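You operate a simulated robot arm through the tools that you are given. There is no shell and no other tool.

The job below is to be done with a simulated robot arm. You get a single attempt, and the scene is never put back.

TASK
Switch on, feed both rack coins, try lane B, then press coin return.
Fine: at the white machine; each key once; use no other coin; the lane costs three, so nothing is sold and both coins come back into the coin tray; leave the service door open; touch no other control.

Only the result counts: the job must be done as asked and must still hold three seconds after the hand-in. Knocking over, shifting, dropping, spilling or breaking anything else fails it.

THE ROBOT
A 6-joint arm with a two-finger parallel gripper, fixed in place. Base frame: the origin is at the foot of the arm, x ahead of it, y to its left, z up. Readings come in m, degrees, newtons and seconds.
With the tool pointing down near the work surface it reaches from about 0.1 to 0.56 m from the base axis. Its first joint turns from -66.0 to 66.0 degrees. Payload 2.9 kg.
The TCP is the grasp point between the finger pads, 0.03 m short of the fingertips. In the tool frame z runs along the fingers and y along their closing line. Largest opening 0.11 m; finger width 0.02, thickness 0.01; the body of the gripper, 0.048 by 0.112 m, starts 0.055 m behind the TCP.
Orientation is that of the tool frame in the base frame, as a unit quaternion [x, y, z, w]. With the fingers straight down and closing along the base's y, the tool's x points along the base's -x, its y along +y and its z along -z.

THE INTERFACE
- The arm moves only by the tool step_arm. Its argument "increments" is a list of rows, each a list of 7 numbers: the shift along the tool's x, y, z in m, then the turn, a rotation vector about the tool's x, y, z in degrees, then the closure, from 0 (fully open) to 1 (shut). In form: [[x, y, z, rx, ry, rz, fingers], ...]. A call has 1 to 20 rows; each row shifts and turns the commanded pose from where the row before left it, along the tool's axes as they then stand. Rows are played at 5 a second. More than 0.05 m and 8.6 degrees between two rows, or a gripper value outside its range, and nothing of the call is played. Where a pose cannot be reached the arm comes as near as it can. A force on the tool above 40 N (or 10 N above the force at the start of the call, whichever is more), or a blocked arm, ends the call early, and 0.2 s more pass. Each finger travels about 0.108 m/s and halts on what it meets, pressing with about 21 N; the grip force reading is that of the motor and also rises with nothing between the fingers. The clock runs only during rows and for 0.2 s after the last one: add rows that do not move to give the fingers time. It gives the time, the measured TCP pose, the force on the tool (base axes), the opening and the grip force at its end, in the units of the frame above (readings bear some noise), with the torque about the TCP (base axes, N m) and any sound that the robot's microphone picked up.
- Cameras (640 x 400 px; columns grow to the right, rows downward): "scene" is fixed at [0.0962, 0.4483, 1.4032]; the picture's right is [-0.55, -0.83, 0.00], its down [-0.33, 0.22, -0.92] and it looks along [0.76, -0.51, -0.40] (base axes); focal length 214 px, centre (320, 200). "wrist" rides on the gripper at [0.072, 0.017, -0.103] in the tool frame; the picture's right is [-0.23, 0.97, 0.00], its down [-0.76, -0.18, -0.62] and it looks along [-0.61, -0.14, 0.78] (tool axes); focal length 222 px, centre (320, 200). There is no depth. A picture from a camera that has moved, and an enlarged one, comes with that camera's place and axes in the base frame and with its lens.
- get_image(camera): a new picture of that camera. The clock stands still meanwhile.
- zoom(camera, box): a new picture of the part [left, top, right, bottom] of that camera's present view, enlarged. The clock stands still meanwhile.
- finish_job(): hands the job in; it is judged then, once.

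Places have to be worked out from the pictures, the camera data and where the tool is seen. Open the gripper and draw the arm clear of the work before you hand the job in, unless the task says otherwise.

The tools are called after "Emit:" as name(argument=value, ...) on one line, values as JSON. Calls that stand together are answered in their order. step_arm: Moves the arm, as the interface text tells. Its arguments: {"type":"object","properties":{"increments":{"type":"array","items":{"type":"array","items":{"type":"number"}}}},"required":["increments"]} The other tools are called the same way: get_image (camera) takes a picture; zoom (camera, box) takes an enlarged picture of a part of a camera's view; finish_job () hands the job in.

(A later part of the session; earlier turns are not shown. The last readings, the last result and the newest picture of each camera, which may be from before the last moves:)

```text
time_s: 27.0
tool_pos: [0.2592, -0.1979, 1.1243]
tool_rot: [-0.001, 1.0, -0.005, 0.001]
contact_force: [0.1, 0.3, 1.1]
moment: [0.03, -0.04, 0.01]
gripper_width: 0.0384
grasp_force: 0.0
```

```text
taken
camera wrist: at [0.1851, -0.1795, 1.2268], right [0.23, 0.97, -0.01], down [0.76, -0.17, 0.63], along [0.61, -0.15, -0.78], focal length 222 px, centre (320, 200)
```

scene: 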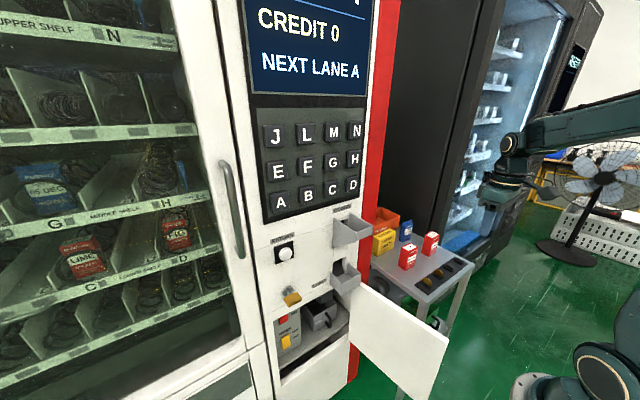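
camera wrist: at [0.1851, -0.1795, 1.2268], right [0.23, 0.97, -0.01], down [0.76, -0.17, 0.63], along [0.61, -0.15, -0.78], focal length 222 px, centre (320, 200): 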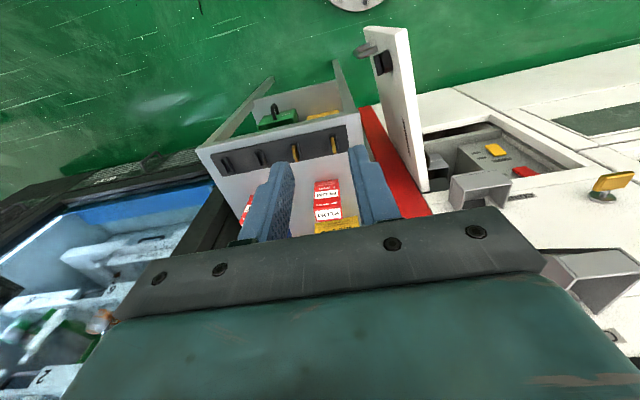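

Both coins are visible in the rack. I zoom in to measure their position, orientation and size.

Emit:
zoom(camera="wrist", box=[200, 100, 360, 200])

Emit:
zoom(camera="wrist", box=[270, 115, 370, 185])

Emit:
zoom(camera="scene", box=[400, 240, 490, 300])

```text
4.00 times, centred on (280, 150) of wrist
camera zoom: at [0.1851, -0.1795, 1.2268], right [0.23, 0.97, -0.01], down [0.76, -0.17, 0.63], along [0.61, -0.15, -0.78], focal length 888 px, centre (480, 400)
```

zoom: 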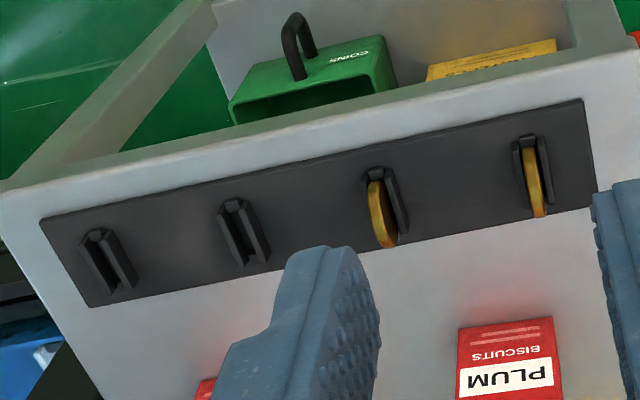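

```text
5.71 times, centred on (320, 150) of wrist
camera zoom: at [0.1851, -0.1795, 1.2268], right [0.23, 0.97, -0.01], down [0.76, -0.17, 0.63], along [0.61, -0.15, -0.78], focal length 1269 px, centre (320, 486)
```

zoom: 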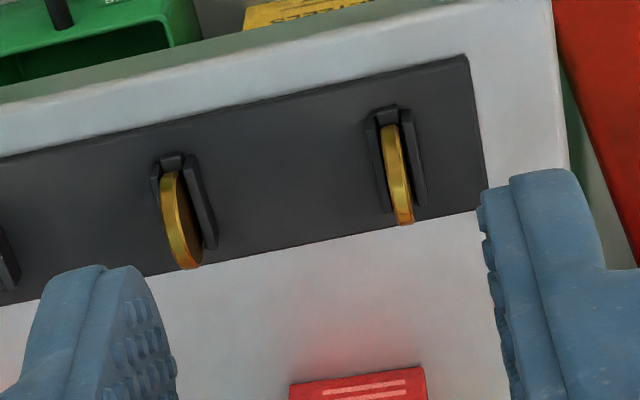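

```text
6.67 times, centred on (445, 270) of scene
camera zoom: at [0.0962, 0.4483, 1.4032], right [-0.55, -0.83, 0.0], down [-0.33, 0.22, -0.92], along [0.76, -0.51, -0.4], focal length 1430 px, centre (-513, -267)
```

zoom: 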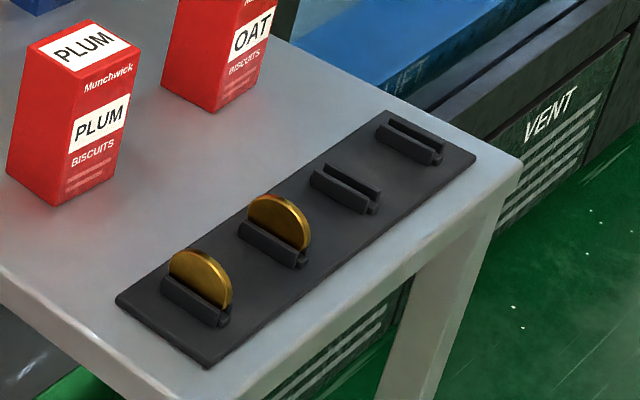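

Coin 1 is at about (0.373, -0.198) with its top near z = 0.842, coin 2 at about (0.373, -0.272); both stand with their faces along x, so closing along y fits. I hover above coin 1 with the fingers about 38 mm apart.

Emit:
step_arm(increments=[[-0.023, 0, 0.0388, 0, 0, 0, 0.65], [-0.023, 0, 0.0388, 0, 0, 0, 0.65], [-0.023, 0, 0.0388, 0, 0, 0, 0.65], [-0.023, 0, 0.0388, 0, 0, 0, 0.65], [-0.023, 0, 0.0388, 0, 0, 0, 0.65], [0, 0, 0, 0, 0, 0, 0.65]])

Emit:
get_image(camera="wrist")

Emit:
zoom(camera="scene", box=[390, 200, 500, 300])

```text
time_s: 28.4
tool_pos: [0.3754, -0.2002, 0.9277]
tool_rot: [-0.002, 1.0, -0.005, 0.0]
contact_force: [0.1, 0.4, 0.5]
moment: [0.0, 0.0, 0.0]
gripper_width: 0.0384
grasp_force: 0.0
```

```text
taken
camera wrist: at [0.3011, -0.1814, 1.032], right [0.23, 0.97, -0.01], down [0.76, -0.17, 0.63], along [0.61, -0.15, -0.78], focal length 222 px, centre (320, 200)
```

wrist: 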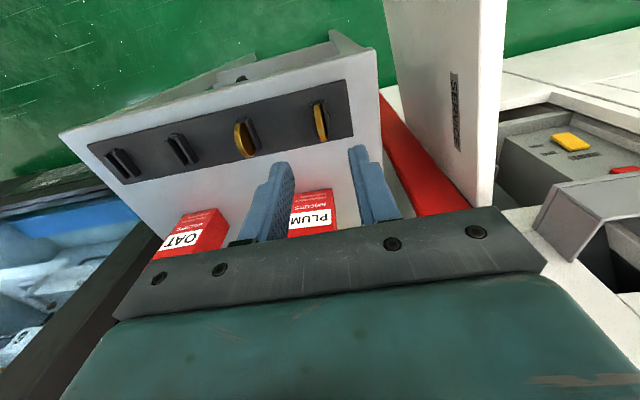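

```text
4.00 times, centred on (445, 250) of scene
camera zoom: at [0.0962, 0.4483, 1.4032], right [-0.55, -0.83, 0.0], down [-0.33, 0.22, -0.92], along [0.76, -0.51, -0.4], focal length 858 px, centre (-180, 0)
```

zoom: 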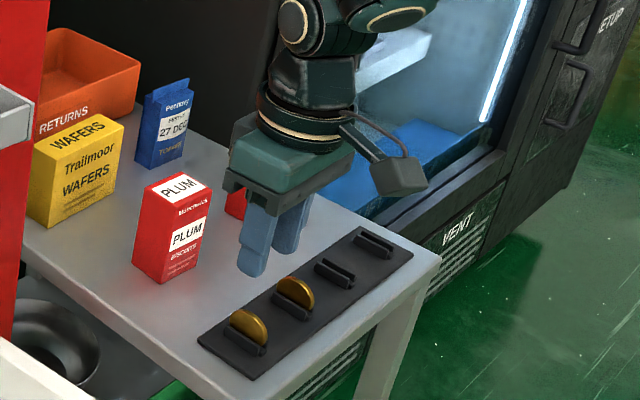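

Zooming on the coin relative to the fingers to check alignment: the point below the TCP at coin-top height should project near pixel (320, 133).

Emit:
zoom(camera="wrist", box=[220, 80, 380, 180])

Emit:
zoom(camera="wrist", box=[295, 90, 345, 150])

Emit:
zoom(camera="scene", box=[415, 255, 485, 300])

```text
4.00 times, centred on (300, 130) of wrist
camera zoom: at [0.3011, -0.1814, 1.032], right [0.23, 0.97, -0.01], down [0.76, -0.17, 0.63], along [0.61, -0.15, -0.78], focal length 888 px, centre (400, 480)
```

zoom: 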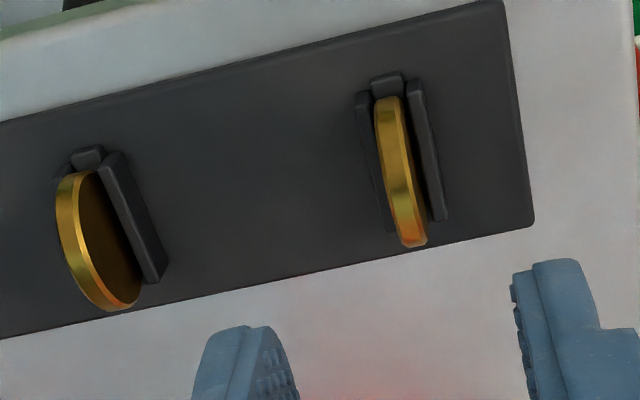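

```text
6.67 times, centred on (320, 120) of wrist
camera zoom: at [0.3011, -0.1814, 1.032], right [0.23, 0.97, -0.01], down [0.76, -0.17, 0.63], along [0.61, -0.15, -0.78], focal length 1481 px, centre (320, 733)
```

zoom: 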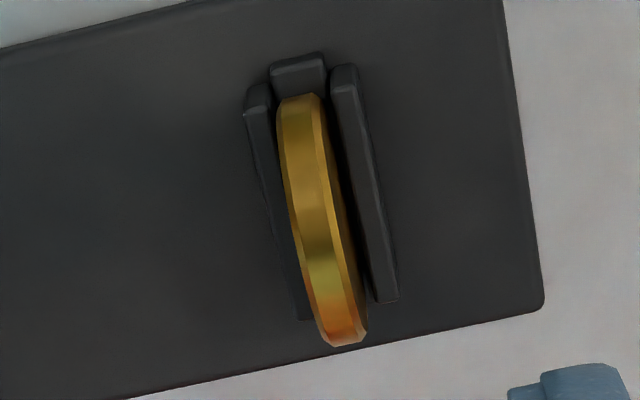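

```text
8.89 times, centred on (450, 278) of scene
camera zoom: at [0.0962, 0.4483, 1.4032], right [-0.55, -0.83, 0.0], down [-0.33, 0.22, -0.92], along [0.76, -0.51, -0.4], focal length 1906 px, centre (-836, -489)
```

zoom: 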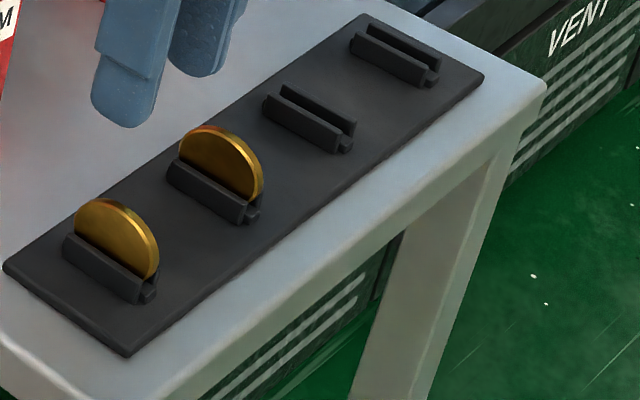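

The coin sits within about 1 mm of the tool axis (y ≈ -0.199, top z ≈ 0.840, rails' top ≈ 0.819). I descend to TCP z ≈ 0.855 so the tips stay above the rails, then close.

Emit:
step_arm(increments=[[0.0004, 0.0003, 0.02, 0, 0, 0, 0.65], [0.0004, 0.0003, 0.02, 0, 0, 0, 0.65], [0.0004, 0.0003, 0.02, 0, 0, 0, 0.65], [0.0002, 0.0003, 0.0127, 0, 0, 0, 0.65], [0, 0, 0, 0, 0, 0, 0.65]])

Emit:
zoom(camera="scene", box=[390, 220, 500, 300])

Emit:
zoom(camera="wrist", box=[220, 80, 420, 205])

```text
time_s: 29.6
tool_pos: [0.3734, -0.2007, 0.8571]
tool_rot: [0.0, 1.0, -0.005, 0.0]
contact_force: [-0.2, -0.1, -0.3]
moment: [0.05, -0.02, 0.02]
gripper_width: 0.0385
grasp_force: 0.0
```

```text
5.00 times, centred on (445, 260) of scene
camera zoom: at [0.0962, 0.4483, 1.4032], right [-0.55, -0.83, 0.0], down [-0.33, 0.22, -0.92], along [0.76, -0.51, -0.4], focal length 1072 px, centre (-305, -100)
```

zoom: 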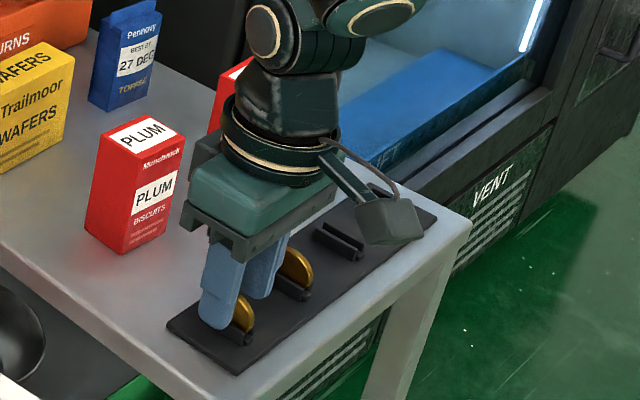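

```text
3.20 times, centred on (320, 142) of wrist
camera zoom: at [0.2995, -0.1809, 0.9607], right [0.23, 0.97, -0.01], down [0.76, -0.17, 0.63], along [0.61, -0.15, -0.78], focal length 711 px, centre (320, 384)
```

zoom: 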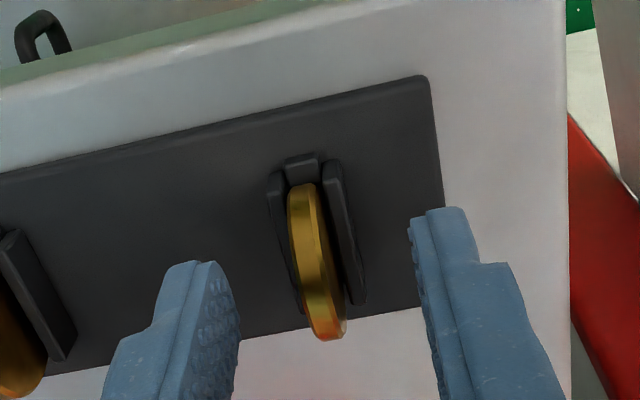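

The fingertips straddle the coin evenly at its mid-length. I close the gripper.

Emit:
step_arm(increments=[[0, 0, 0, 0, 0, 0, 0.8], [0, 0, 0, 0, 0, 0, 0.9], [0, 0, 0, 0, 0, 0, 1], [0, 0, 0, 0, 0, 0, 1], [0, 0, 0, 0, 0, 0, 1]])

Emit:
zoom(camera="wrist", box=[220, 80, 420, 205])

```text
time_s: 30.8
tool_pos: [0.3731, -0.1991, 0.858]
tool_rot: [-0.002, 1.0, -0.006, 0.001]
contact_force: [-0.2, 0.6, -0.5]
moment: [0.04, 0.0, 0.01]
gripper_width: 0.0048
grasp_force: 20.6
```

```text
3.20 times, centred on (320, 142) of wrist
camera zoom: at [0.2996, -0.1809, 0.961], right [0.23, 0.97, -0.01], down [0.76, -0.17, 0.63], along [0.61, -0.15, -0.78], focal length 711 px, centre (320, 384)
```

zoom: 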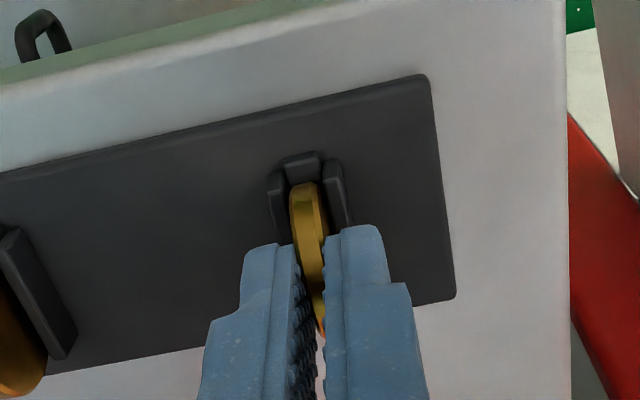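

The fingers hold the coin (opening 4.8 mm, 20.6 N). I lift it straight up.

Emit:
step_arm(increments=[[0, 0, -0.01, 0, 0, 0, 1], [0, 0, -0.02, 0, 0, 0, 1], [0, 0, -0.03, 0, 0, 0, 1], [0, 0, -0.04, 0, 0, 0, 1], [0, 0, -0.04, 0, 0, 0, 1], [0, 0, -0.04, 0, 0, 0, 1], [0, 0, 0, 0, 0, 0, 1]])

Emit:
zoom(camera="wrist", box=[200, 60, 440, 210])

Emit:
get_image(camera="scene")

```text
time_s: 32.4
tool_pos: [0.3726, -0.1983, 1.0375]
tool_rot: [0.0, 1.0, -0.005, 0.001]
contact_force: [0.1, -0.3, -0.7]
moment: [0.0, -0.02, 0.02]
gripper_width: 0.005
grasp_force: 20.7
```

```text
2.67 times, centred on (320, 135) of wrist
camera zoom: at [0.2994, -0.1784, 1.1413], right [0.23, 0.97, -0.01], down [0.76, -0.17, 0.63], along [0.61, -0.15, -0.78], focal length 592 px, centre (320, 373)
```

zoom: 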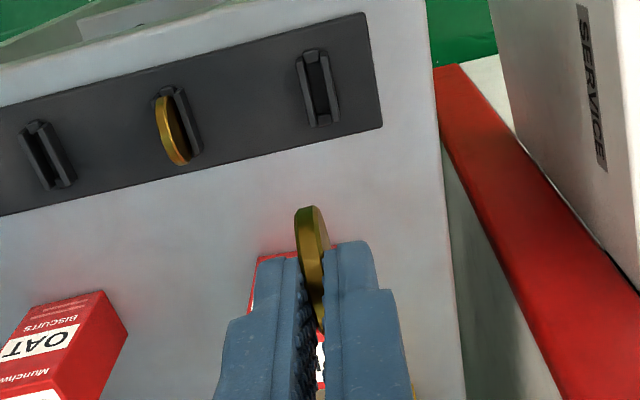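

```text
taken
```

scene: 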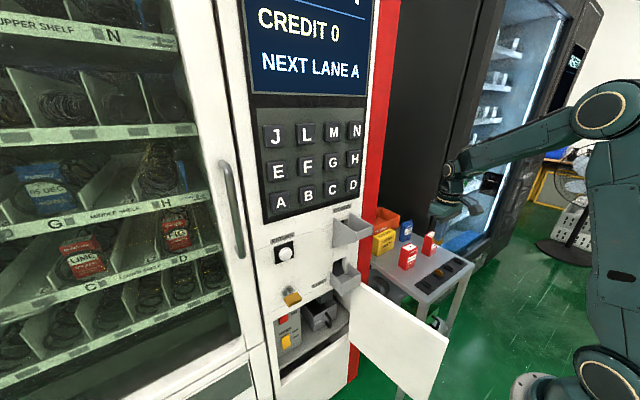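

Coin 1 is held cleanly. From the pictures the COIN IN chute spans x ≈ 0.451–0.553, y ≈ 0.031–0.096, rim z ≈ 1.094. I rise, swing to y ≈ 0.064 and tilt 30° so the wrist stays away from the keypad.

Emit:
step_arm(increments=[[0, 0, -0.04, 0, 0, 0, 1], [0, 0, -0.04, 0, 0, 0, 1], [0, 0, -0.04, 0, 0, 0, 1], [0, 0, -0.04, 0, 0, 0, 1], [-0.002, 0.0374, 0, 0, 0, 0, 1], [-0.002, 0.0374, 0, 0, 0, 0, 1], [-0.002, 0.0374, 0, 0, 0, 0, 1], [-0.002, 0.0374, 0, 0, 0, 0, 1], [-0.002, 0.0374, 0, 0, 0, 0, 1], [-0.002, 0.0374, 0, 0, 0, 0, 1], [-0.002, 0.0374, 0, 0, 0, 0, 1], [0, 0, 0, 0, -7.5, 0, 1], [0, 0, 0, 0, -7.5, 0, 1], [0, 0, 0, 0, -7.5, 0, 1], [0, 0, 0, 0, -7.5, 0, 1], [0, 0, 0, 0, 0, 0, 1]])

Emit:
get_image(camera="wrist")

Emit:
get_image(camera="scene")

```text
time_s: 35.8
tool_pos: [0.3869, 0.0664, 1.1959]
tool_rot: [-0.002, 0.965, -0.006, 0.26]
contact_force: [-0.6, 0.5, -0.2]
moment: [0.01, 0.0, -0.01]
gripper_width: 0.005
grasp_force: 20.8
```

```text
taken
camera wrist: at [0.2711, 0.084, 1.2483], right [0.2, 0.98, 0.1], down [0.35, -0.17, 0.92], along [0.92, -0.14, -0.37], focal length 222 px, centre (320, 200)
```

wrist: 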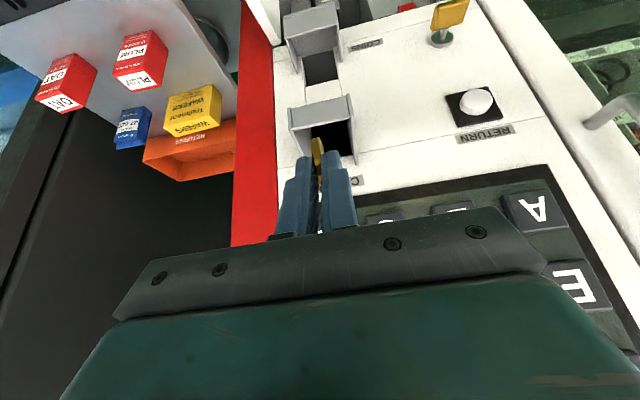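

```text
taken
```

scene: 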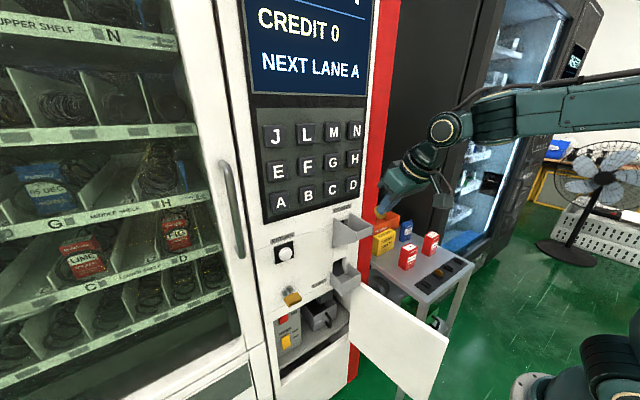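

The chute and the held coin are both in view. I zoom in to measure the chute accurately from here.

Emit:
zoom(camera="wrist", box=[260, 60, 400, 200])

Emit:
zoom(camera="scene", box=[320, 170, 440, 290])

```text
2.86 times, centred on (330, 130) of wrist
camera zoom: at [0.2711, 0.084, 1.2483], right [0.2, 0.98, 0.1], down [0.35, -0.17, 0.92], along [0.92, -0.14, -0.37], focal length 635 px, centre (291, 400)
```

zoom: 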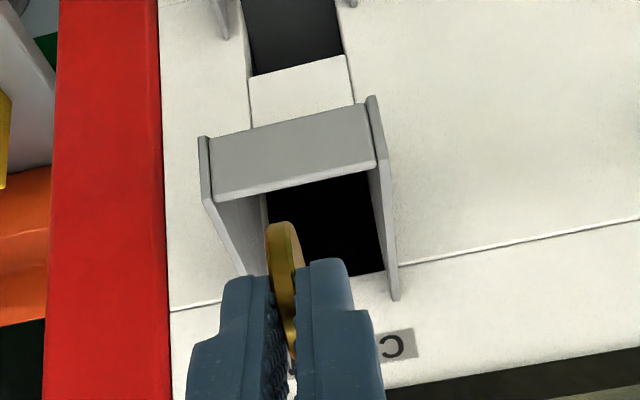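

```text
3.33 times, centred on (380, 230) of scene
camera zoom: at [0.0962, 0.4483, 1.4032], right [-0.55, -0.83, 0.0], down [-0.33, 0.22, -0.92], along [0.76, -0.51, -0.4], focal length 715 px, centre (120, 100)
```

zoom: 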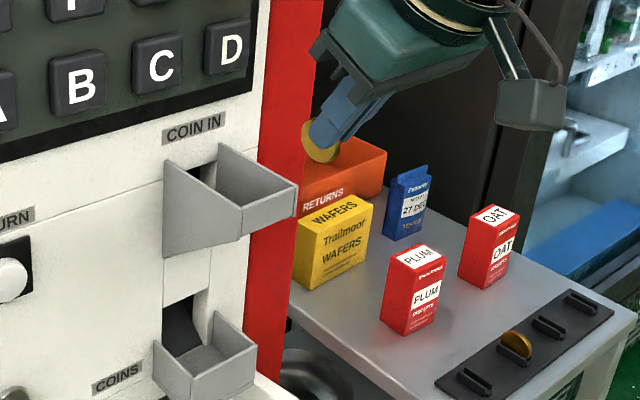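

The wrist view confirms the chute: front rim at x ≈ 0.452, y from 0.035 to 0.096, large slot at the back. I move over it at y ≈ 0.0655 and lower so the coin is just inside.

Emit:
step_arm(increments=[[-0.0209, -0.0003, 0.0237, 0, 0, 0, 1], [-0.0209, -0.0003, 0.0237, 0, 0, 0, 1], [-0.0209, -0.0003, 0.0237, 0, 0, 0, 1], [0.0126, 0, 0.0216, 0, 0, 0, 1], [0.0126, 0, 0.0216, 0, 0, 0, 1], [0, 0, 0, 0, 0, 0, 1]])

Emit:
zoom(camera="wrist", box=[240, 60, 400, 220])

Emit:
zoom(camera="scene", box=[280, 150, 440, 290])

```text
time_s: 37.2
tool_pos: [0.4758, 0.0658, 1.1151]
tool_rot: [-0.002, 0.966, -0.005, 0.26]
contact_force: [-0.2, 0.2, 0.4]
moment: [0.01, 0.02, -0.02]
gripper_width: 0.0049
grasp_force: 21.4
```

```text
2.50 times, centred on (320, 140) of wrist
camera zoom: at [0.3603, 0.0827, 1.1681], right [0.2, 0.98, 0.1], down [0.35, -0.17, 0.92], along [0.92, -0.14, -0.37], focal length 555 px, centre (320, 350)
```

zoom: 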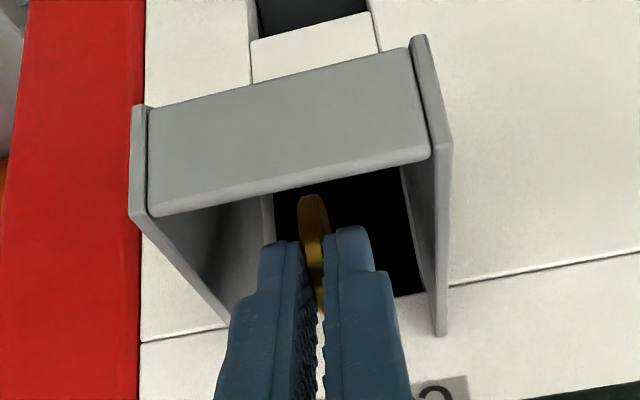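

```text
2.86 times, centred on (360, 220) of scene
camera zoom: at [0.0962, 0.4483, 1.4032], right [-0.55, -0.83, 0.0], down [-0.33, 0.22, -0.92], along [0.76, -0.51, -0.4], focal length 613 px, centre (206, 143)
```

zoom: 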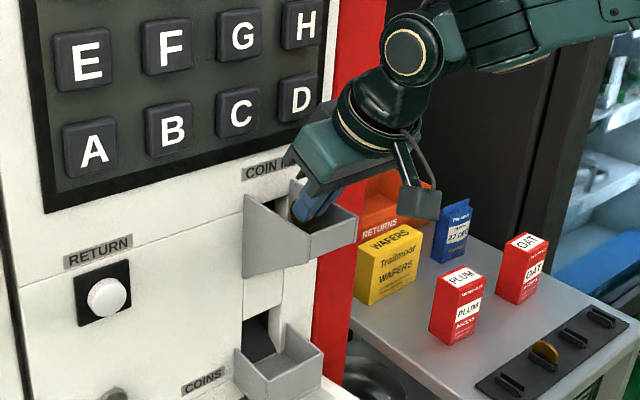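

The coin is inside the chute, centred between the side walls. I open the fingers slightly to drop it and wait for it to slide in.

Emit:
step_arm(increments=[[0, 0, 0, 0, 0, 0, 0.88], [0, 0, 0, 0, 0, 0, 0.78], [0, 0, 0, 0, 0, 0, 0.78], [0, 0, 0, 0, 0, 0, 0.78], [0, 0, 0, 0, 0, 0, 0.78], [0, 0, 0, 0, 0, 0, 0.78]])

Emit:
zoom(camera="wrist", box=[240, 60, 400, 220])

Emit:
get_image(camera="scene")

```text
time_s: 38.6
tool_pos: [0.4764, 0.0666, 1.1163]
tool_rot: [-0.002, 0.966, -0.005, 0.259]
contact_force: [-0.3, 0.6, -0.3]
moment: [0.02, 0.04, 0.03]
gripper_width: 0.0243
grasp_force: 0.1
```

```text
2.50 times, centred on (320, 140) of wrist
camera zoom: at [0.3603, 0.0828, 1.1684], right [0.2, 0.98, 0.1], down [0.35, -0.17, 0.92], along [0.92, -0.14, -0.37], focal length 555 px, centre (320, 350)
```

zoom: 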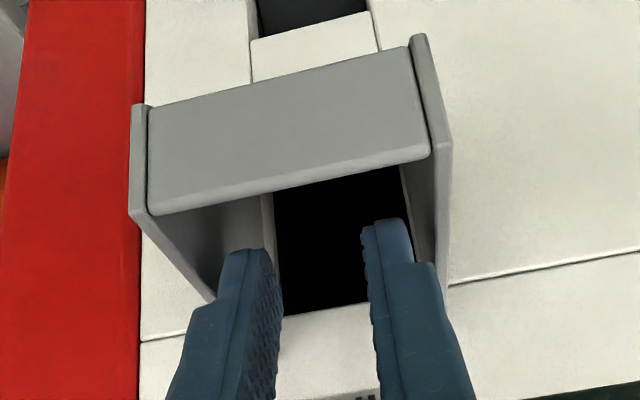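

```text
taken
```

scene: 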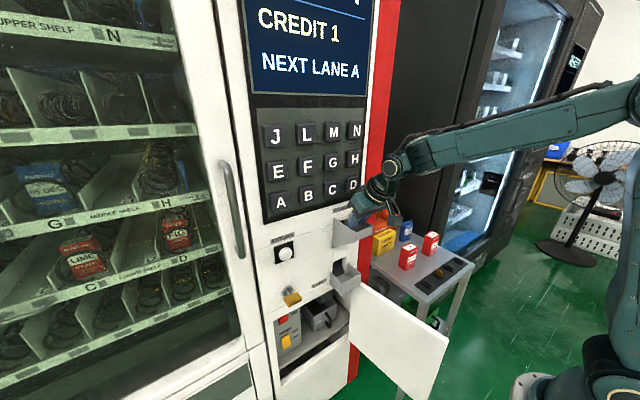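

CREDIT 1 is shown. I retract up and out of the chute, turn the tool down and go over to coin 2 at about (0.374, -0.273).

Emit:
step_arm(increments=[[-0.0126, 0, -0.0216, 0, 0, 0, 0.78], [-0.0126, 0, -0.0216, 0, 0, 0, 0.78], [0.0209, 0, -0.0237, 0, 0, 0, 0.78], [0.0209, 0, -0.0237, 0, 0, 0, 0.78], [0.0209, 0, -0.0237, 0, 0, 0, 0.78], [0, 0, 0, 0, 7.5, 0, 0.65], [0, 0, 0, 0, 7.5, 0, 0.65], [0, 0, 0, 0, 7.5, 0, 0.65], [0, 0, 0, 0, 7.5, 0, 0.65], [0.0014, -0.0377, 0, 0, 0, 0, 0.65], [0.0014, -0.0377, 0, 0, 0, 0, 0.65], [0.0014, -0.0377, 0, 0, 0, 0, 0.65], [0.0014, -0.0377, 0, 0, 0, 0, 0.65], [0.0014, -0.0377, 0, 0, 0, 0, 0.65], [0.0014, -0.0377, 0, 0, 0, 0, 0.65], [0.0014, -0.0377, 0, 0, 0, 0, 0.65], [0.0014, -0.0377, 0, 0, 0, 0, 0.65], [0.0014, -0.0377, 0, 0, 0, 0, 0.65], [0, 0, 0, 0, 0, 0, 0.65]])

Emit:
get_image(camera="wrist")

Emit:
get_image(camera="scene")

```text
time_s: 42.6
tool_pos: [0.3742, -0.2757, 1.1988]
tool_rot: [-0.001, 1.0, -0.005, 0.001]
contact_force: [0.1, 0.5, -0.3]
moment: [-0.01, 0.0, 0.0]
gripper_width: 0.0385
grasp_force: 0.1
```

```text
taken
camera wrist: at [0.3003, -0.2567, 1.3027], right [0.23, 0.97, -0.01], down [0.76, -0.17, 0.63], along [0.61, -0.15, -0.78], focal length 222 px, centre (320, 200)
```

wrist: 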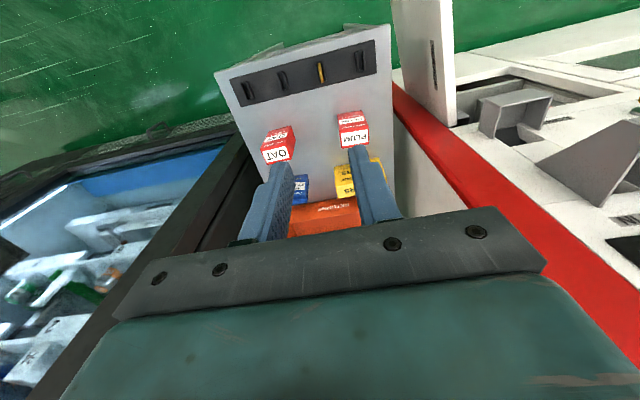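

```text
taken
```

scene: 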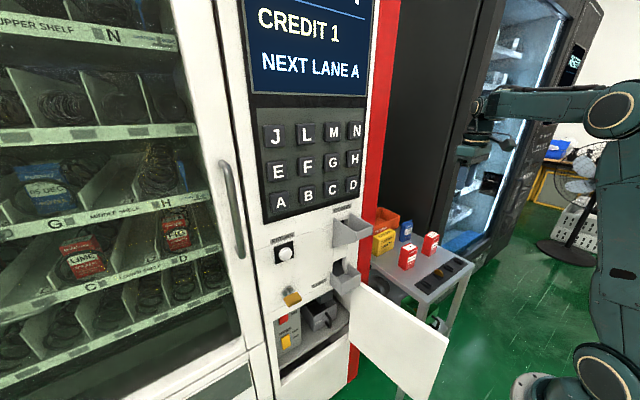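

I descend above coin 2 to the hover height.

Emit:
step_arm(increments=[[0, 0.0004, 0.045, 0, 0, 0, 0.65], [0, 0.0004, 0.045, 0, 0, 0, 0.65], [0, 0.0004, 0.045, 0, 0, 0, 0.65], [0, 0.0004, 0.045, 0, 0, 0, 0.65], [0, 0.0004, 0.045, 0, 0, 0, 0.65], [0, 0.0004, 0.045, 0, 0, 0, 0.65], [0, 0, 0, 0, 0, 0, 0.65]])

Emit:
zoom(camera="wrist", box=[295, 90, 345, 150])

Emit:
zoom(camera="wrist", box=[220, 80, 420, 205])

```text
time_s: 44.2
tool_pos: [0.3746, -0.2721, 0.9284]
tool_rot: [-0.001, 1.0, -0.006, 0.0]
contact_force: [0.1, 0.0, 0.6]
moment: [-0.01, 0.0, 0.01]
gripper_width: 0.0379
grasp_force: 0.1
```

```text
6.67 times, centred on (320, 120) of wrist
camera zoom: at [0.3012, -0.2546, 1.0318], right [0.23, 0.97, -0.01], down [0.76, -0.17, 0.63], along [0.61, -0.15, -0.78], focal length 1481 px, centre (320, 733)
```

zoom: 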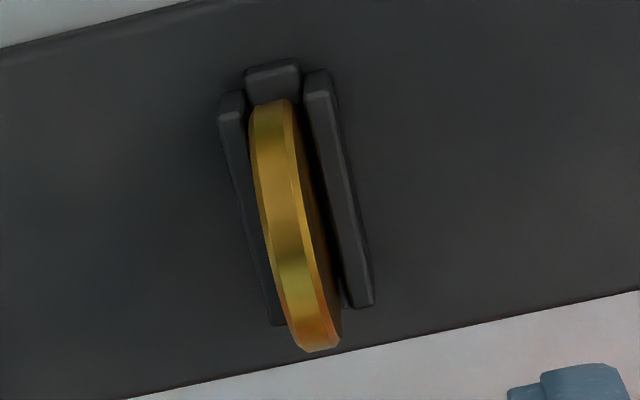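

```text
3.20 times, centred on (320, 142) of wrist
camera zoom: at [0.3012, -0.2546, 1.0318], right [0.23, 0.97, -0.01], down [0.76, -0.17, 0.63], along [0.61, -0.15, -0.78], focal length 711 px, centre (320, 384)
```

zoom: 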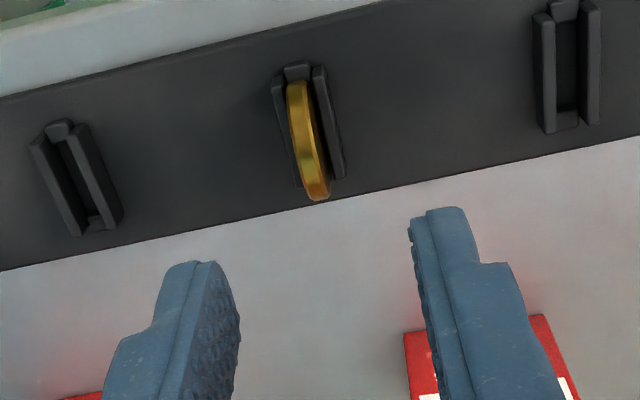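

Coin 2 is about 2 mm to the -y side of the tool axis. I correct for that, descend to the same grip height and close.

Emit:
step_arm(increments=[[0, -0.001, 0.02, 0, 0, 0, 0.65], [0, -0.001, 0.02, 0, 0, 0, 0.65], [0, 0, 0.02, 0, 0, 0, 0.65], [0, 0, 0.013, 0, 0, 0, 0.65], [0, 0, 0, 0, 0, 0, 0.65], [0, 0, 0, 0, 0, 0, 0.8], [0, 0, 0, 0, 0, 0, 0.9], [0, 0, 0, 0, 0, 0, 1], [0, 0, 0, 0, 0, 0, 1], [0, 0, 0, 0, 0, 0, 1]])

Emit:
zoom(camera="wrist", box=[220, 80, 420, 205])

```text
time_s: 46.4
tool_pos: [0.3747, -0.2776, 0.8567]
tool_rot: [-0.001, 1.0, -0.005, 0.001]
contact_force: [-1.0, -0.2, 0.1]
moment: [-0.01, 0.01, 0.0]
gripper_width: 0.0049
grasp_force: 20.9
```

```text
3.20 times, centred on (320, 142) of wrist
camera zoom: at [0.3017, -0.2582, 0.9591], right [0.23, 0.97, -0.01], down [0.76, -0.17, 0.63], along [0.61, -0.15, -0.78], focal length 711 px, centre (320, 384)
```

zoom: 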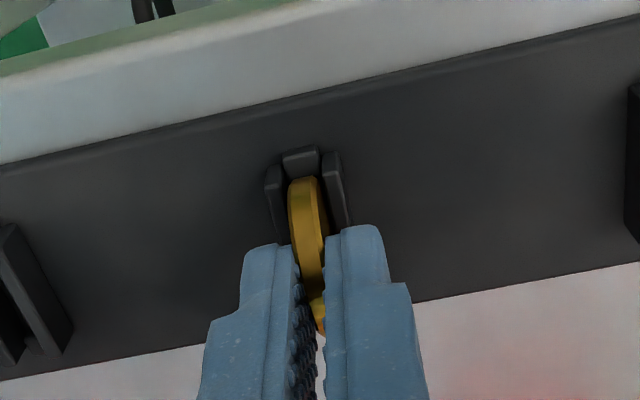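

Coin 2 is gripped (4.9 mm, 21 N). I lift it to z ≈ 1.197 and swing back to the chute's y.

Emit:
step_arm(increments=[[0, 0, -0.01, 0, 0, 0, 1], [0, 0, -0.02, 0, 0, 0, 1], [0, 0, -0.035, 0, 0, 0, 1], [0, 0, -0.045, 0, 0, 0, 1], [0, 0, -0.045, 0, 0, 0, 1], [0, 0, -0.045, 0, 0, 0, 1], [0, 0, -0.045, 0, 0, 0, 1], [0, 0, -0.045, 0, 0, 0, 1], [0, 0, -0.045, 0, 0, 0, 1], [-0.0014, 0.0381, -0.001, 0, 0, 0, 1], [-0.0014, 0.0381, -0.001, 0, 0, 0, 1], [-0.0014, 0.0381, -0.001, 0, 0, 0, 1], [-0.0014, 0.0381, -0.001, 0, 0, 0, 1], [-0.0014, 0.0381, -0.001, 0, 0, 0, 1], [-0.0014, 0.0381, 0, 0, 0, 0, 1], [-0.0014, 0.0381, 0, 0, 0, 0, 1], [-0.0014, 0.0381, 0, 0, 0, 0, 1], [-0.0014, 0.0381, 0, 0, 0, 0, 1], [0, 0, 0, 0, 0, 0, 1]])

Emit:
get_image(camera="wrist")

```text
time_s: 50.4
tool_pos: [0.3866, 0.0719, 1.1914]
tool_rot: [-0.001, 1.0, -0.005, 0.001]
contact_force: [-0.3, 0.4, 1.1]
moment: [0.01, 0.01, -0.02]
gripper_width: 0.0047
grasp_force: 20.7
```

```text
taken
camera wrist: at [0.3132, 0.0891, 1.2952], right [0.23, 0.97, -0.01], down [0.76, -0.17, 0.63], along [0.61, -0.15, -0.78], focal length 222 px, centre (320, 200)
```

wrist: 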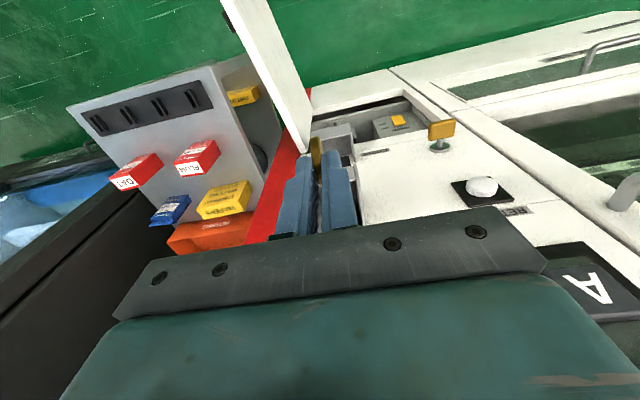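

The rack is empty and the coin is still held. I tilt 30° again with a small y correction and re-check the position.

Emit:
step_arm(increments=[[0, -0.003, 0, 0, -7.5, 0, 1], [0, -0.002, 0, 0, -7.5, 0, 1], [0, 0, 0, 0, -7.5, 0, 1], [0, 0, 0, 0, -7.5, 0, 1], [0, 0, 0, 0, 0, 0, 1], [0, 0, 0, 0, 0, 0, 1]])

Emit:
zoom(camera="wrist", box=[260, 60, 400, 200])

```text
time_s: 51.8
tool_pos: [0.3867, 0.0656, 1.1919]
tool_rot: [-0.001, 0.965, -0.005, 0.261]
contact_force: [-0.5, 0.1, -0.5]
moment: [0.01, -0.01, 0.01]
gripper_width: 0.005
grasp_force: 20.9
```

```text
2.86 times, centred on (330, 130) of wrist
camera zoom: at [0.2711, 0.0823, 1.2448], right [0.2, 0.98, 0.1], down [0.35, -0.17, 0.92], along [0.92, -0.14, -0.37], focal length 635 px, centre (291, 400)
```

zoom: 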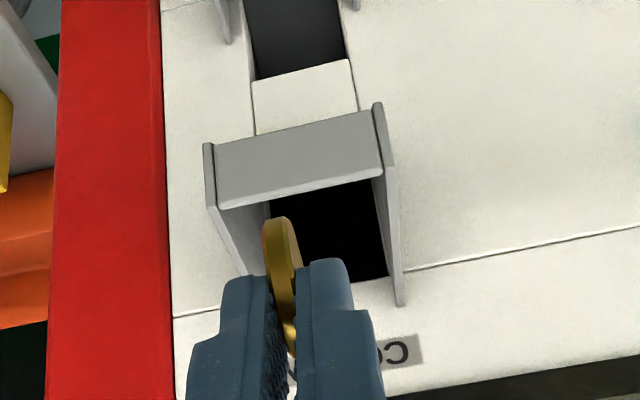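

The view matches the first insertion. I repeat the move over and into the chute.

Emit:
step_arm(increments=[[-0.0209, 0, 0.0237, 0, 0, 0, 1], [-0.0209, 0, 0.0237, 0, 0, 0, 1], [-0.0209, 0, 0.0237, 0, 0, 0, 1], [0.0118, 0, 0.0202, 0, 0, 0, 1], [0.0118, 0, 0.0202, 0, 0, 0, 1], [0, 0, 0, 0, 0, 0, 1]])

Emit:
zoom(camera="wrist", box=[240, 60, 400, 220])

```text
time_s: 53.2
tool_pos: [0.4758, 0.0623, 1.1147]
tool_rot: [-0.002, 0.966, -0.005, 0.26]
contact_force: [-0.3, 0.1, -0.5]
moment: [0.0, 0.0, -0.05]
gripper_width: 0.0049
grasp_force: 21.1
```

```text
2.50 times, centred on (320, 140) of wrist
camera zoom: at [0.361, 0.0812, 1.1675], right [0.2, 0.98, 0.1], down [0.35, -0.17, 0.92], along [0.92, -0.14, -0.37], focal length 555 px, centre (320, 350)
```

zoom: 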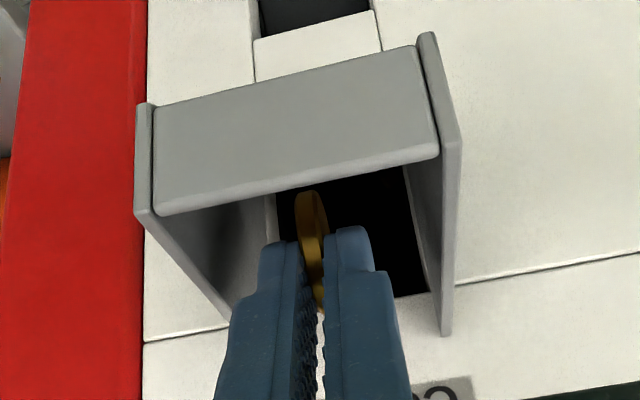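

The second coin is inside the chute between the walls. I release it as before and wait.

Emit:
step_arm(increments=[[0, 0.001, 0, 0, 0, 0, 0.88], [0, 0, 0, 0, 0, 0, 0.78], [0, 0, 0, 0, 0, 0, 0.78], [0, 0, 0, 0, 0, 0, 0.78], [0, 0, 0, 0, 0, 0, 0.78], [0, 0, 0, 0, 0, 0, 0.78]])

Emit:
zoom(camera="wrist", box=[240, 60, 400, 220])

Emit:
get_image(camera="scene")

```text
time_s: 54.6
tool_pos: [0.4759, 0.0651, 1.1152]
tool_rot: [-0.003, 0.966, -0.005, 0.259]
contact_force: [0.6, 0.0, -0.5]
moment: [0.01, -0.02, -0.02]
gripper_width: 0.024
grasp_force: 0.0
```

```text
2.50 times, centred on (320, 140) of wrist
camera zoom: at [0.3608, 0.0825, 1.1681], right [0.2, 0.98, 0.1], down [0.35, -0.17, 0.92], along [0.92, -0.14, -0.37], focal length 555 px, centre (320, 350)
```

zoom: 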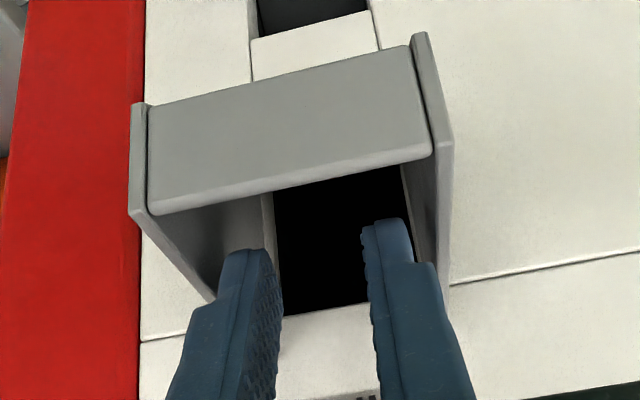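

```text
taken
```

scene: 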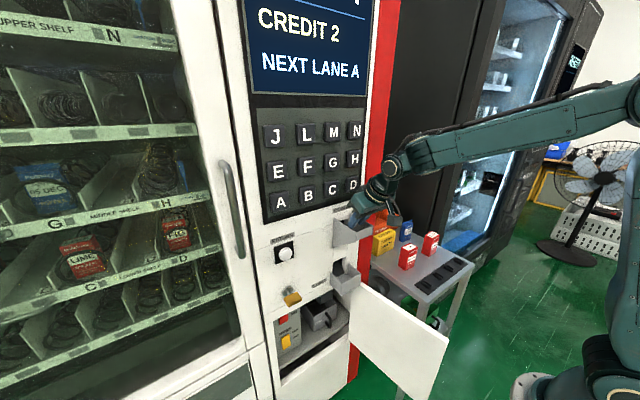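

CREDIT 2 is displayed. I retract from the chute, close the fingers, move to y ≈ 0.19 and tilt further to face key B.

Emit:
step_arm(increments=[[-0.0118, 0, -0.0202, 0, 0, 0, 0.78], [-0.0118, 0, -0.0202, 0, 0, 0, 0.78], [0.0209, 0, -0.0237, 0, 0, 0, 0.78], [0.0209, 0, -0.0237, 0, 0, 0, 0.78], [0.0209, 0, -0.0237, 0, 0, 0, 1], [0, 0.042, 0, 0, 0, 0, 1], [0, 0.042, 0, 0, 0, 0, 1], [0, 0.042, 0, 0, 0, 0, 1], [0, 0, 0, 0, -7.5, 0, 1], [0, 0, 0, 0, -7.5, 0, 1], [0, 0, 0, 0, 0, 0, 1]])

Emit:
get_image(camera="wrist")

Emit:
get_image(camera="scene")

```text
time_s: 57.0
tool_pos: [0.3862, 0.1913, 1.1922]
tool_rot: [-0.003, 0.923, -0.004, 0.385]
contact_force: [-0.4, 0.7, 0.2]
moment: [0.01, -0.04, 0.01]
gripper_width: 0.0
grasp_force: 20.8
```

```text
taken
camera wrist: at [0.2612, 0.2086, 1.2124], right [0.16, 0.98, 0.15], down [0.09, -0.17, 0.98], along [0.98, -0.14, -0.12], focal length 222 px, centre (320, 200)
```

wrist: 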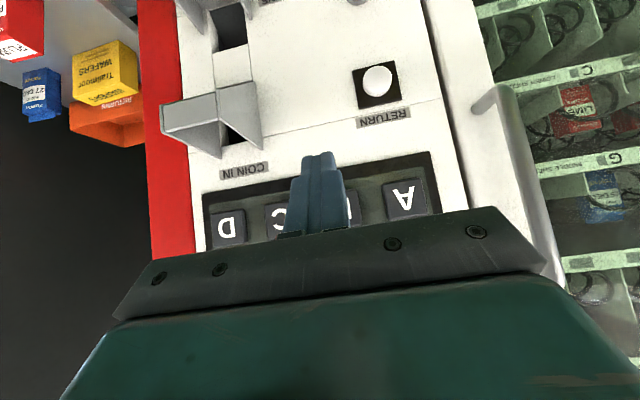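

```text
taken
```

scene: 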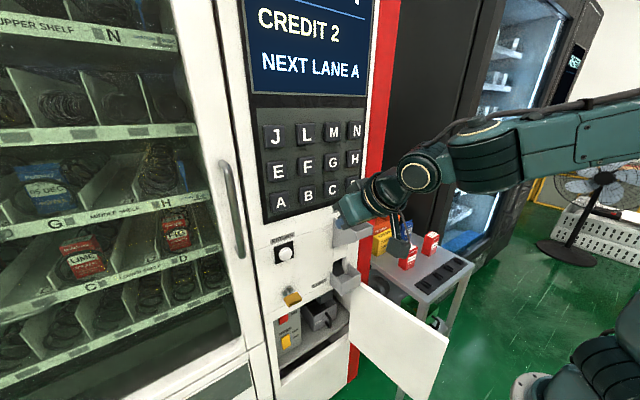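

Keys A, C and D are visible around the closed fingers, which line up near B. I zoom in for exact measurement of the key row and the RETURN button.

Emit:
zoom(camera="wrist", box=[190, 130, 450, 250])

Emit:
zoom(camera="wrist", box=[330, 40, 430, 140])

Emit:
zoom(camera="scene", box=[255, 160, 375, 260])

```text
2.46 times, centred on (320, 190) of wrist
camera zoom: at [0.2612, 0.2086, 1.2124], right [0.16, 0.98, 0.15], down [0.09, -0.17, 0.98], along [0.98, -0.14, -0.12], focal length 547 px, centre (320, 225)
```

zoom: 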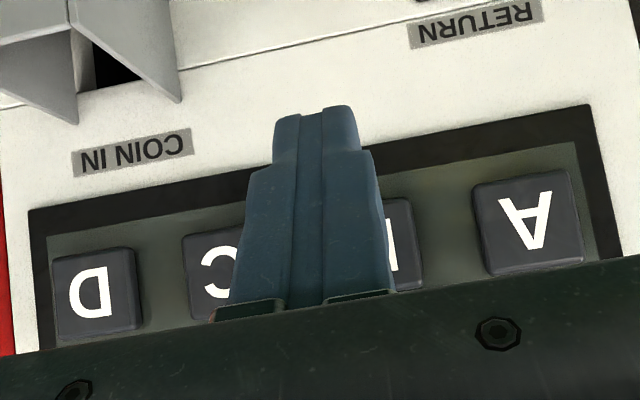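

```text
4.00 times, centred on (380, 90) of wrist
camera zoom: at [0.2612, 0.2086, 1.2124], right [0.16, 0.98, 0.15], down [0.09, -0.17, 0.98], along [0.98, -0.14, -0.12], focal length 888 px, centre (80, 640)
```

zoom: 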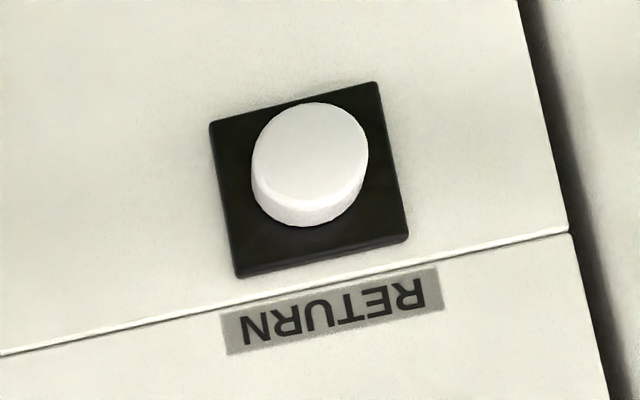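

```text
4.00 times, centred on (315, 210) of scene
camera zoom: at [0.0962, 0.4483, 1.4032], right [-0.55, -0.83, 0.0], down [-0.33, 0.22, -0.92], along [0.76, -0.51, -0.4], focal length 858 px, centre (340, 160)
```

zoom: 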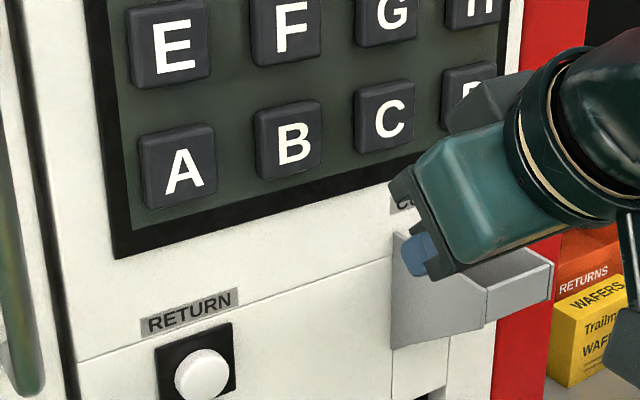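

Key B's face centre works out at about (0.541, 0.193, 1.195). I bring the tool to near horizontal while advancing to x ≈ 0.46 in front of it.

Emit:
step_arm(increments=[[-0.0087, 0.0005, 0.0087, 0, -7.1, 0, 1], [-0.0075, 0.0005, 0.0097, 0, -7.1, 0, 1], [-0.0062, 0.0005, 0.0106, 0, -7.1, 0, 1], [-0.0049, 0, 0.0113, 0, -7.1, 0, 1], [-0.0035, 0, 0.0118, 0, -7.1, 0, 1], [-0.002, 0, 0.0121, 0, -7.1, 0, 1], [0, 0, 0, 0, 0, 0, 1]])

Emit:
get_image(camera="wrist")

Emit:
zoom(camera="scene", box=[240, 130, 440, 290])

```text
time_s: 58.6
tool_pos: [0.4589, 0.1936, 1.191]
tool_rot: [-0.004, 0.72, -0.003, 0.694]
contact_force: [-0.2, -0.1, -0.2]
moment: [0.01, 0.03, 0.0]
gripper_width: 0.0
grasp_force: 20.6
```

```text
taken
camera wrist: at [0.3529, 0.2099, 1.1221], right [0.01, 0.98, 0.22], down [-0.59, -0.17, 0.79], along [0.81, -0.13, 0.58], focal length 222 px, centre (320, 200)
```

wrist: 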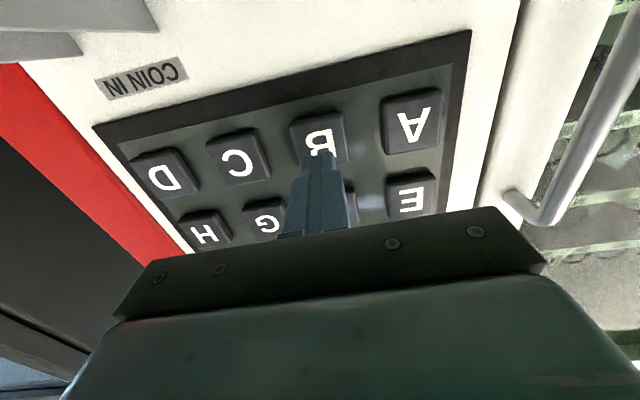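

```text
2.50 times, centred on (340, 210) of scene
camera zoom: at [0.0962, 0.4483, 1.4032], right [-0.55, -0.83, 0.0], down [-0.33, 0.22, -0.92], along [0.76, -0.51, -0.4], focal length 536 px, centre (270, 175)
```

zoom: 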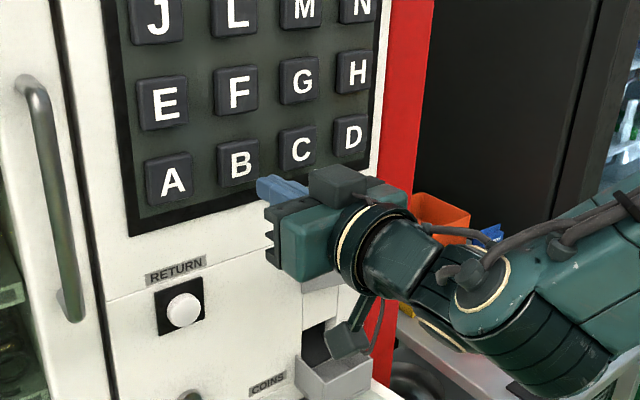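

The closed fingertips point at key B. I correct 4 mm upward and advance to just short of the key face.

Emit:
step_arm(increments=[[-0.004, 0, 0.01, 0, 0, 0, 1], [0, 0, 0.012, 0, 0, 0, 1], [0, 0, 0.012, 0, 0, 0, 1], [0, 0, 0.008, 0, 0, 0, 1], [0, 0, 0, 0, 0, 0, 1]])

Emit:
zoom(camera="wrist", box=[220, 60, 420, 200])

Emit:
zoom(camera="scene", box=[260, 140, 380, 240])

```text
time_s: 59.8
tool_pos: [0.5037, 0.1941, 1.1931]
tool_rot: [-0.004, 0.721, -0.003, 0.693]
contact_force: [-0.3, 0.4, -0.2]
moment: [0.03, -0.02, 0.0]
gripper_width: 0.0
grasp_force: 21.0
```

```text
2.86 times, centred on (320, 130) of wrist
camera zoom: at [0.3952, 0.2103, 1.1252], right [0.01, 0.98, 0.22], down [-0.59, -0.17, 0.79], along [0.81, -0.13, 0.58], focal length 635 px, centre (320, 400)
```

zoom: 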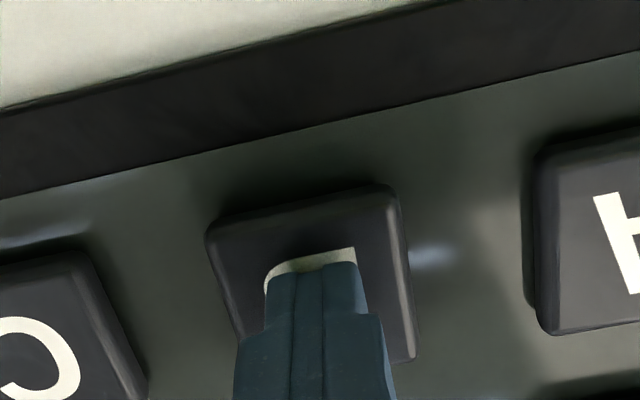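

```text
4.00 times, centred on (320, 190) of scene
camera zoom: at [0.0962, 0.4483, 1.4032], right [-0.55, -0.83, 0.0], down [-0.33, 0.22, -0.92], along [0.76, -0.51, -0.4], focal length 858 px, centre (320, 240)
```

zoom: 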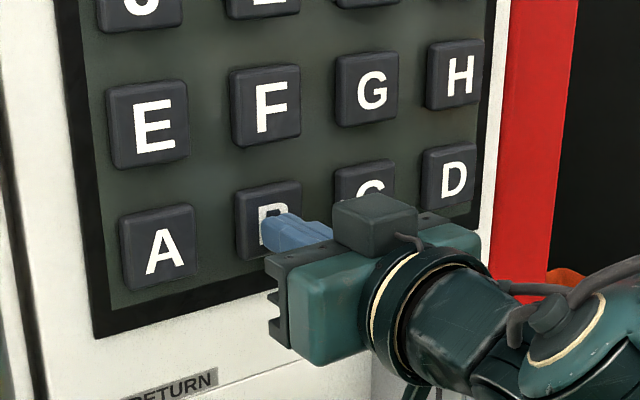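

The fingertips are centred on key B, about 7 mm short of it. I press it in small steps.

Emit:
step_arm(increments=[[0, 0, 0.003, 0, 0, 0, 1], [0, 0, 0.002, 0, 0, 0, 1], [0, 0, 0.002, 0, 0, 0, 1], [0, 0, 0.0015, 0, 0, 0, 1]])

Emit:
get_image(camera="scene")

```text
time_s: 60.8
tool_pos: [0.5106, 0.1939, 1.1937]
tool_rot: [-0.003, 0.721, -0.004, 0.693]
contact_force: [-16.2, 0.3, 1.4]
moment: [-0.04, -0.19, 0.03]
gripper_width: 0.0
grasp_force: 20.9
heard: click
```

```text
taken
```

scene: 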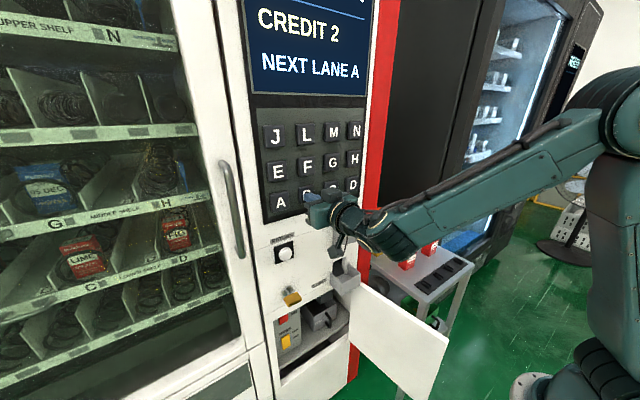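

A click was heard at 16 N. I zoom in on the display to see what it registered before releasing.

Emit:
zoom(camera="scene", box=[235, 0, 395, 100])

Emit:
zoom(camera="wrist", box=[220, 60, 420, 200])

```text
4.00 times, centred on (315, 50) of scene
camera zoom: at [0.0956, 0.4483, 1.4032], right [-0.55, -0.83, 0.0], down [-0.33, 0.22, -0.92], along [0.76, -0.51, -0.4], focal length 858 px, centre (340, 800)
```

zoom: 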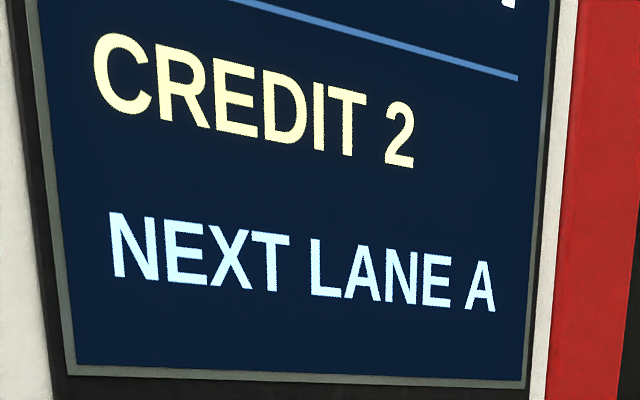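

```text
2.86 times, centred on (320, 130) of wrist
camera zoom: at [0.4027, 0.2099, 1.1248], right [0.01, 0.98, 0.22], down [-0.59, -0.17, 0.79], along [0.81, -0.13, 0.58], focal length 635 px, centre (320, 400)
```

zoom: 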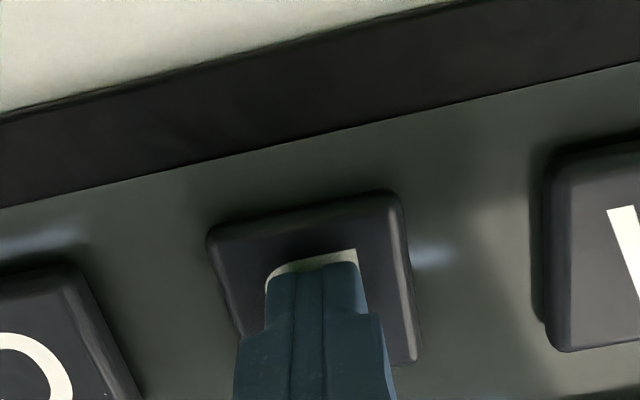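

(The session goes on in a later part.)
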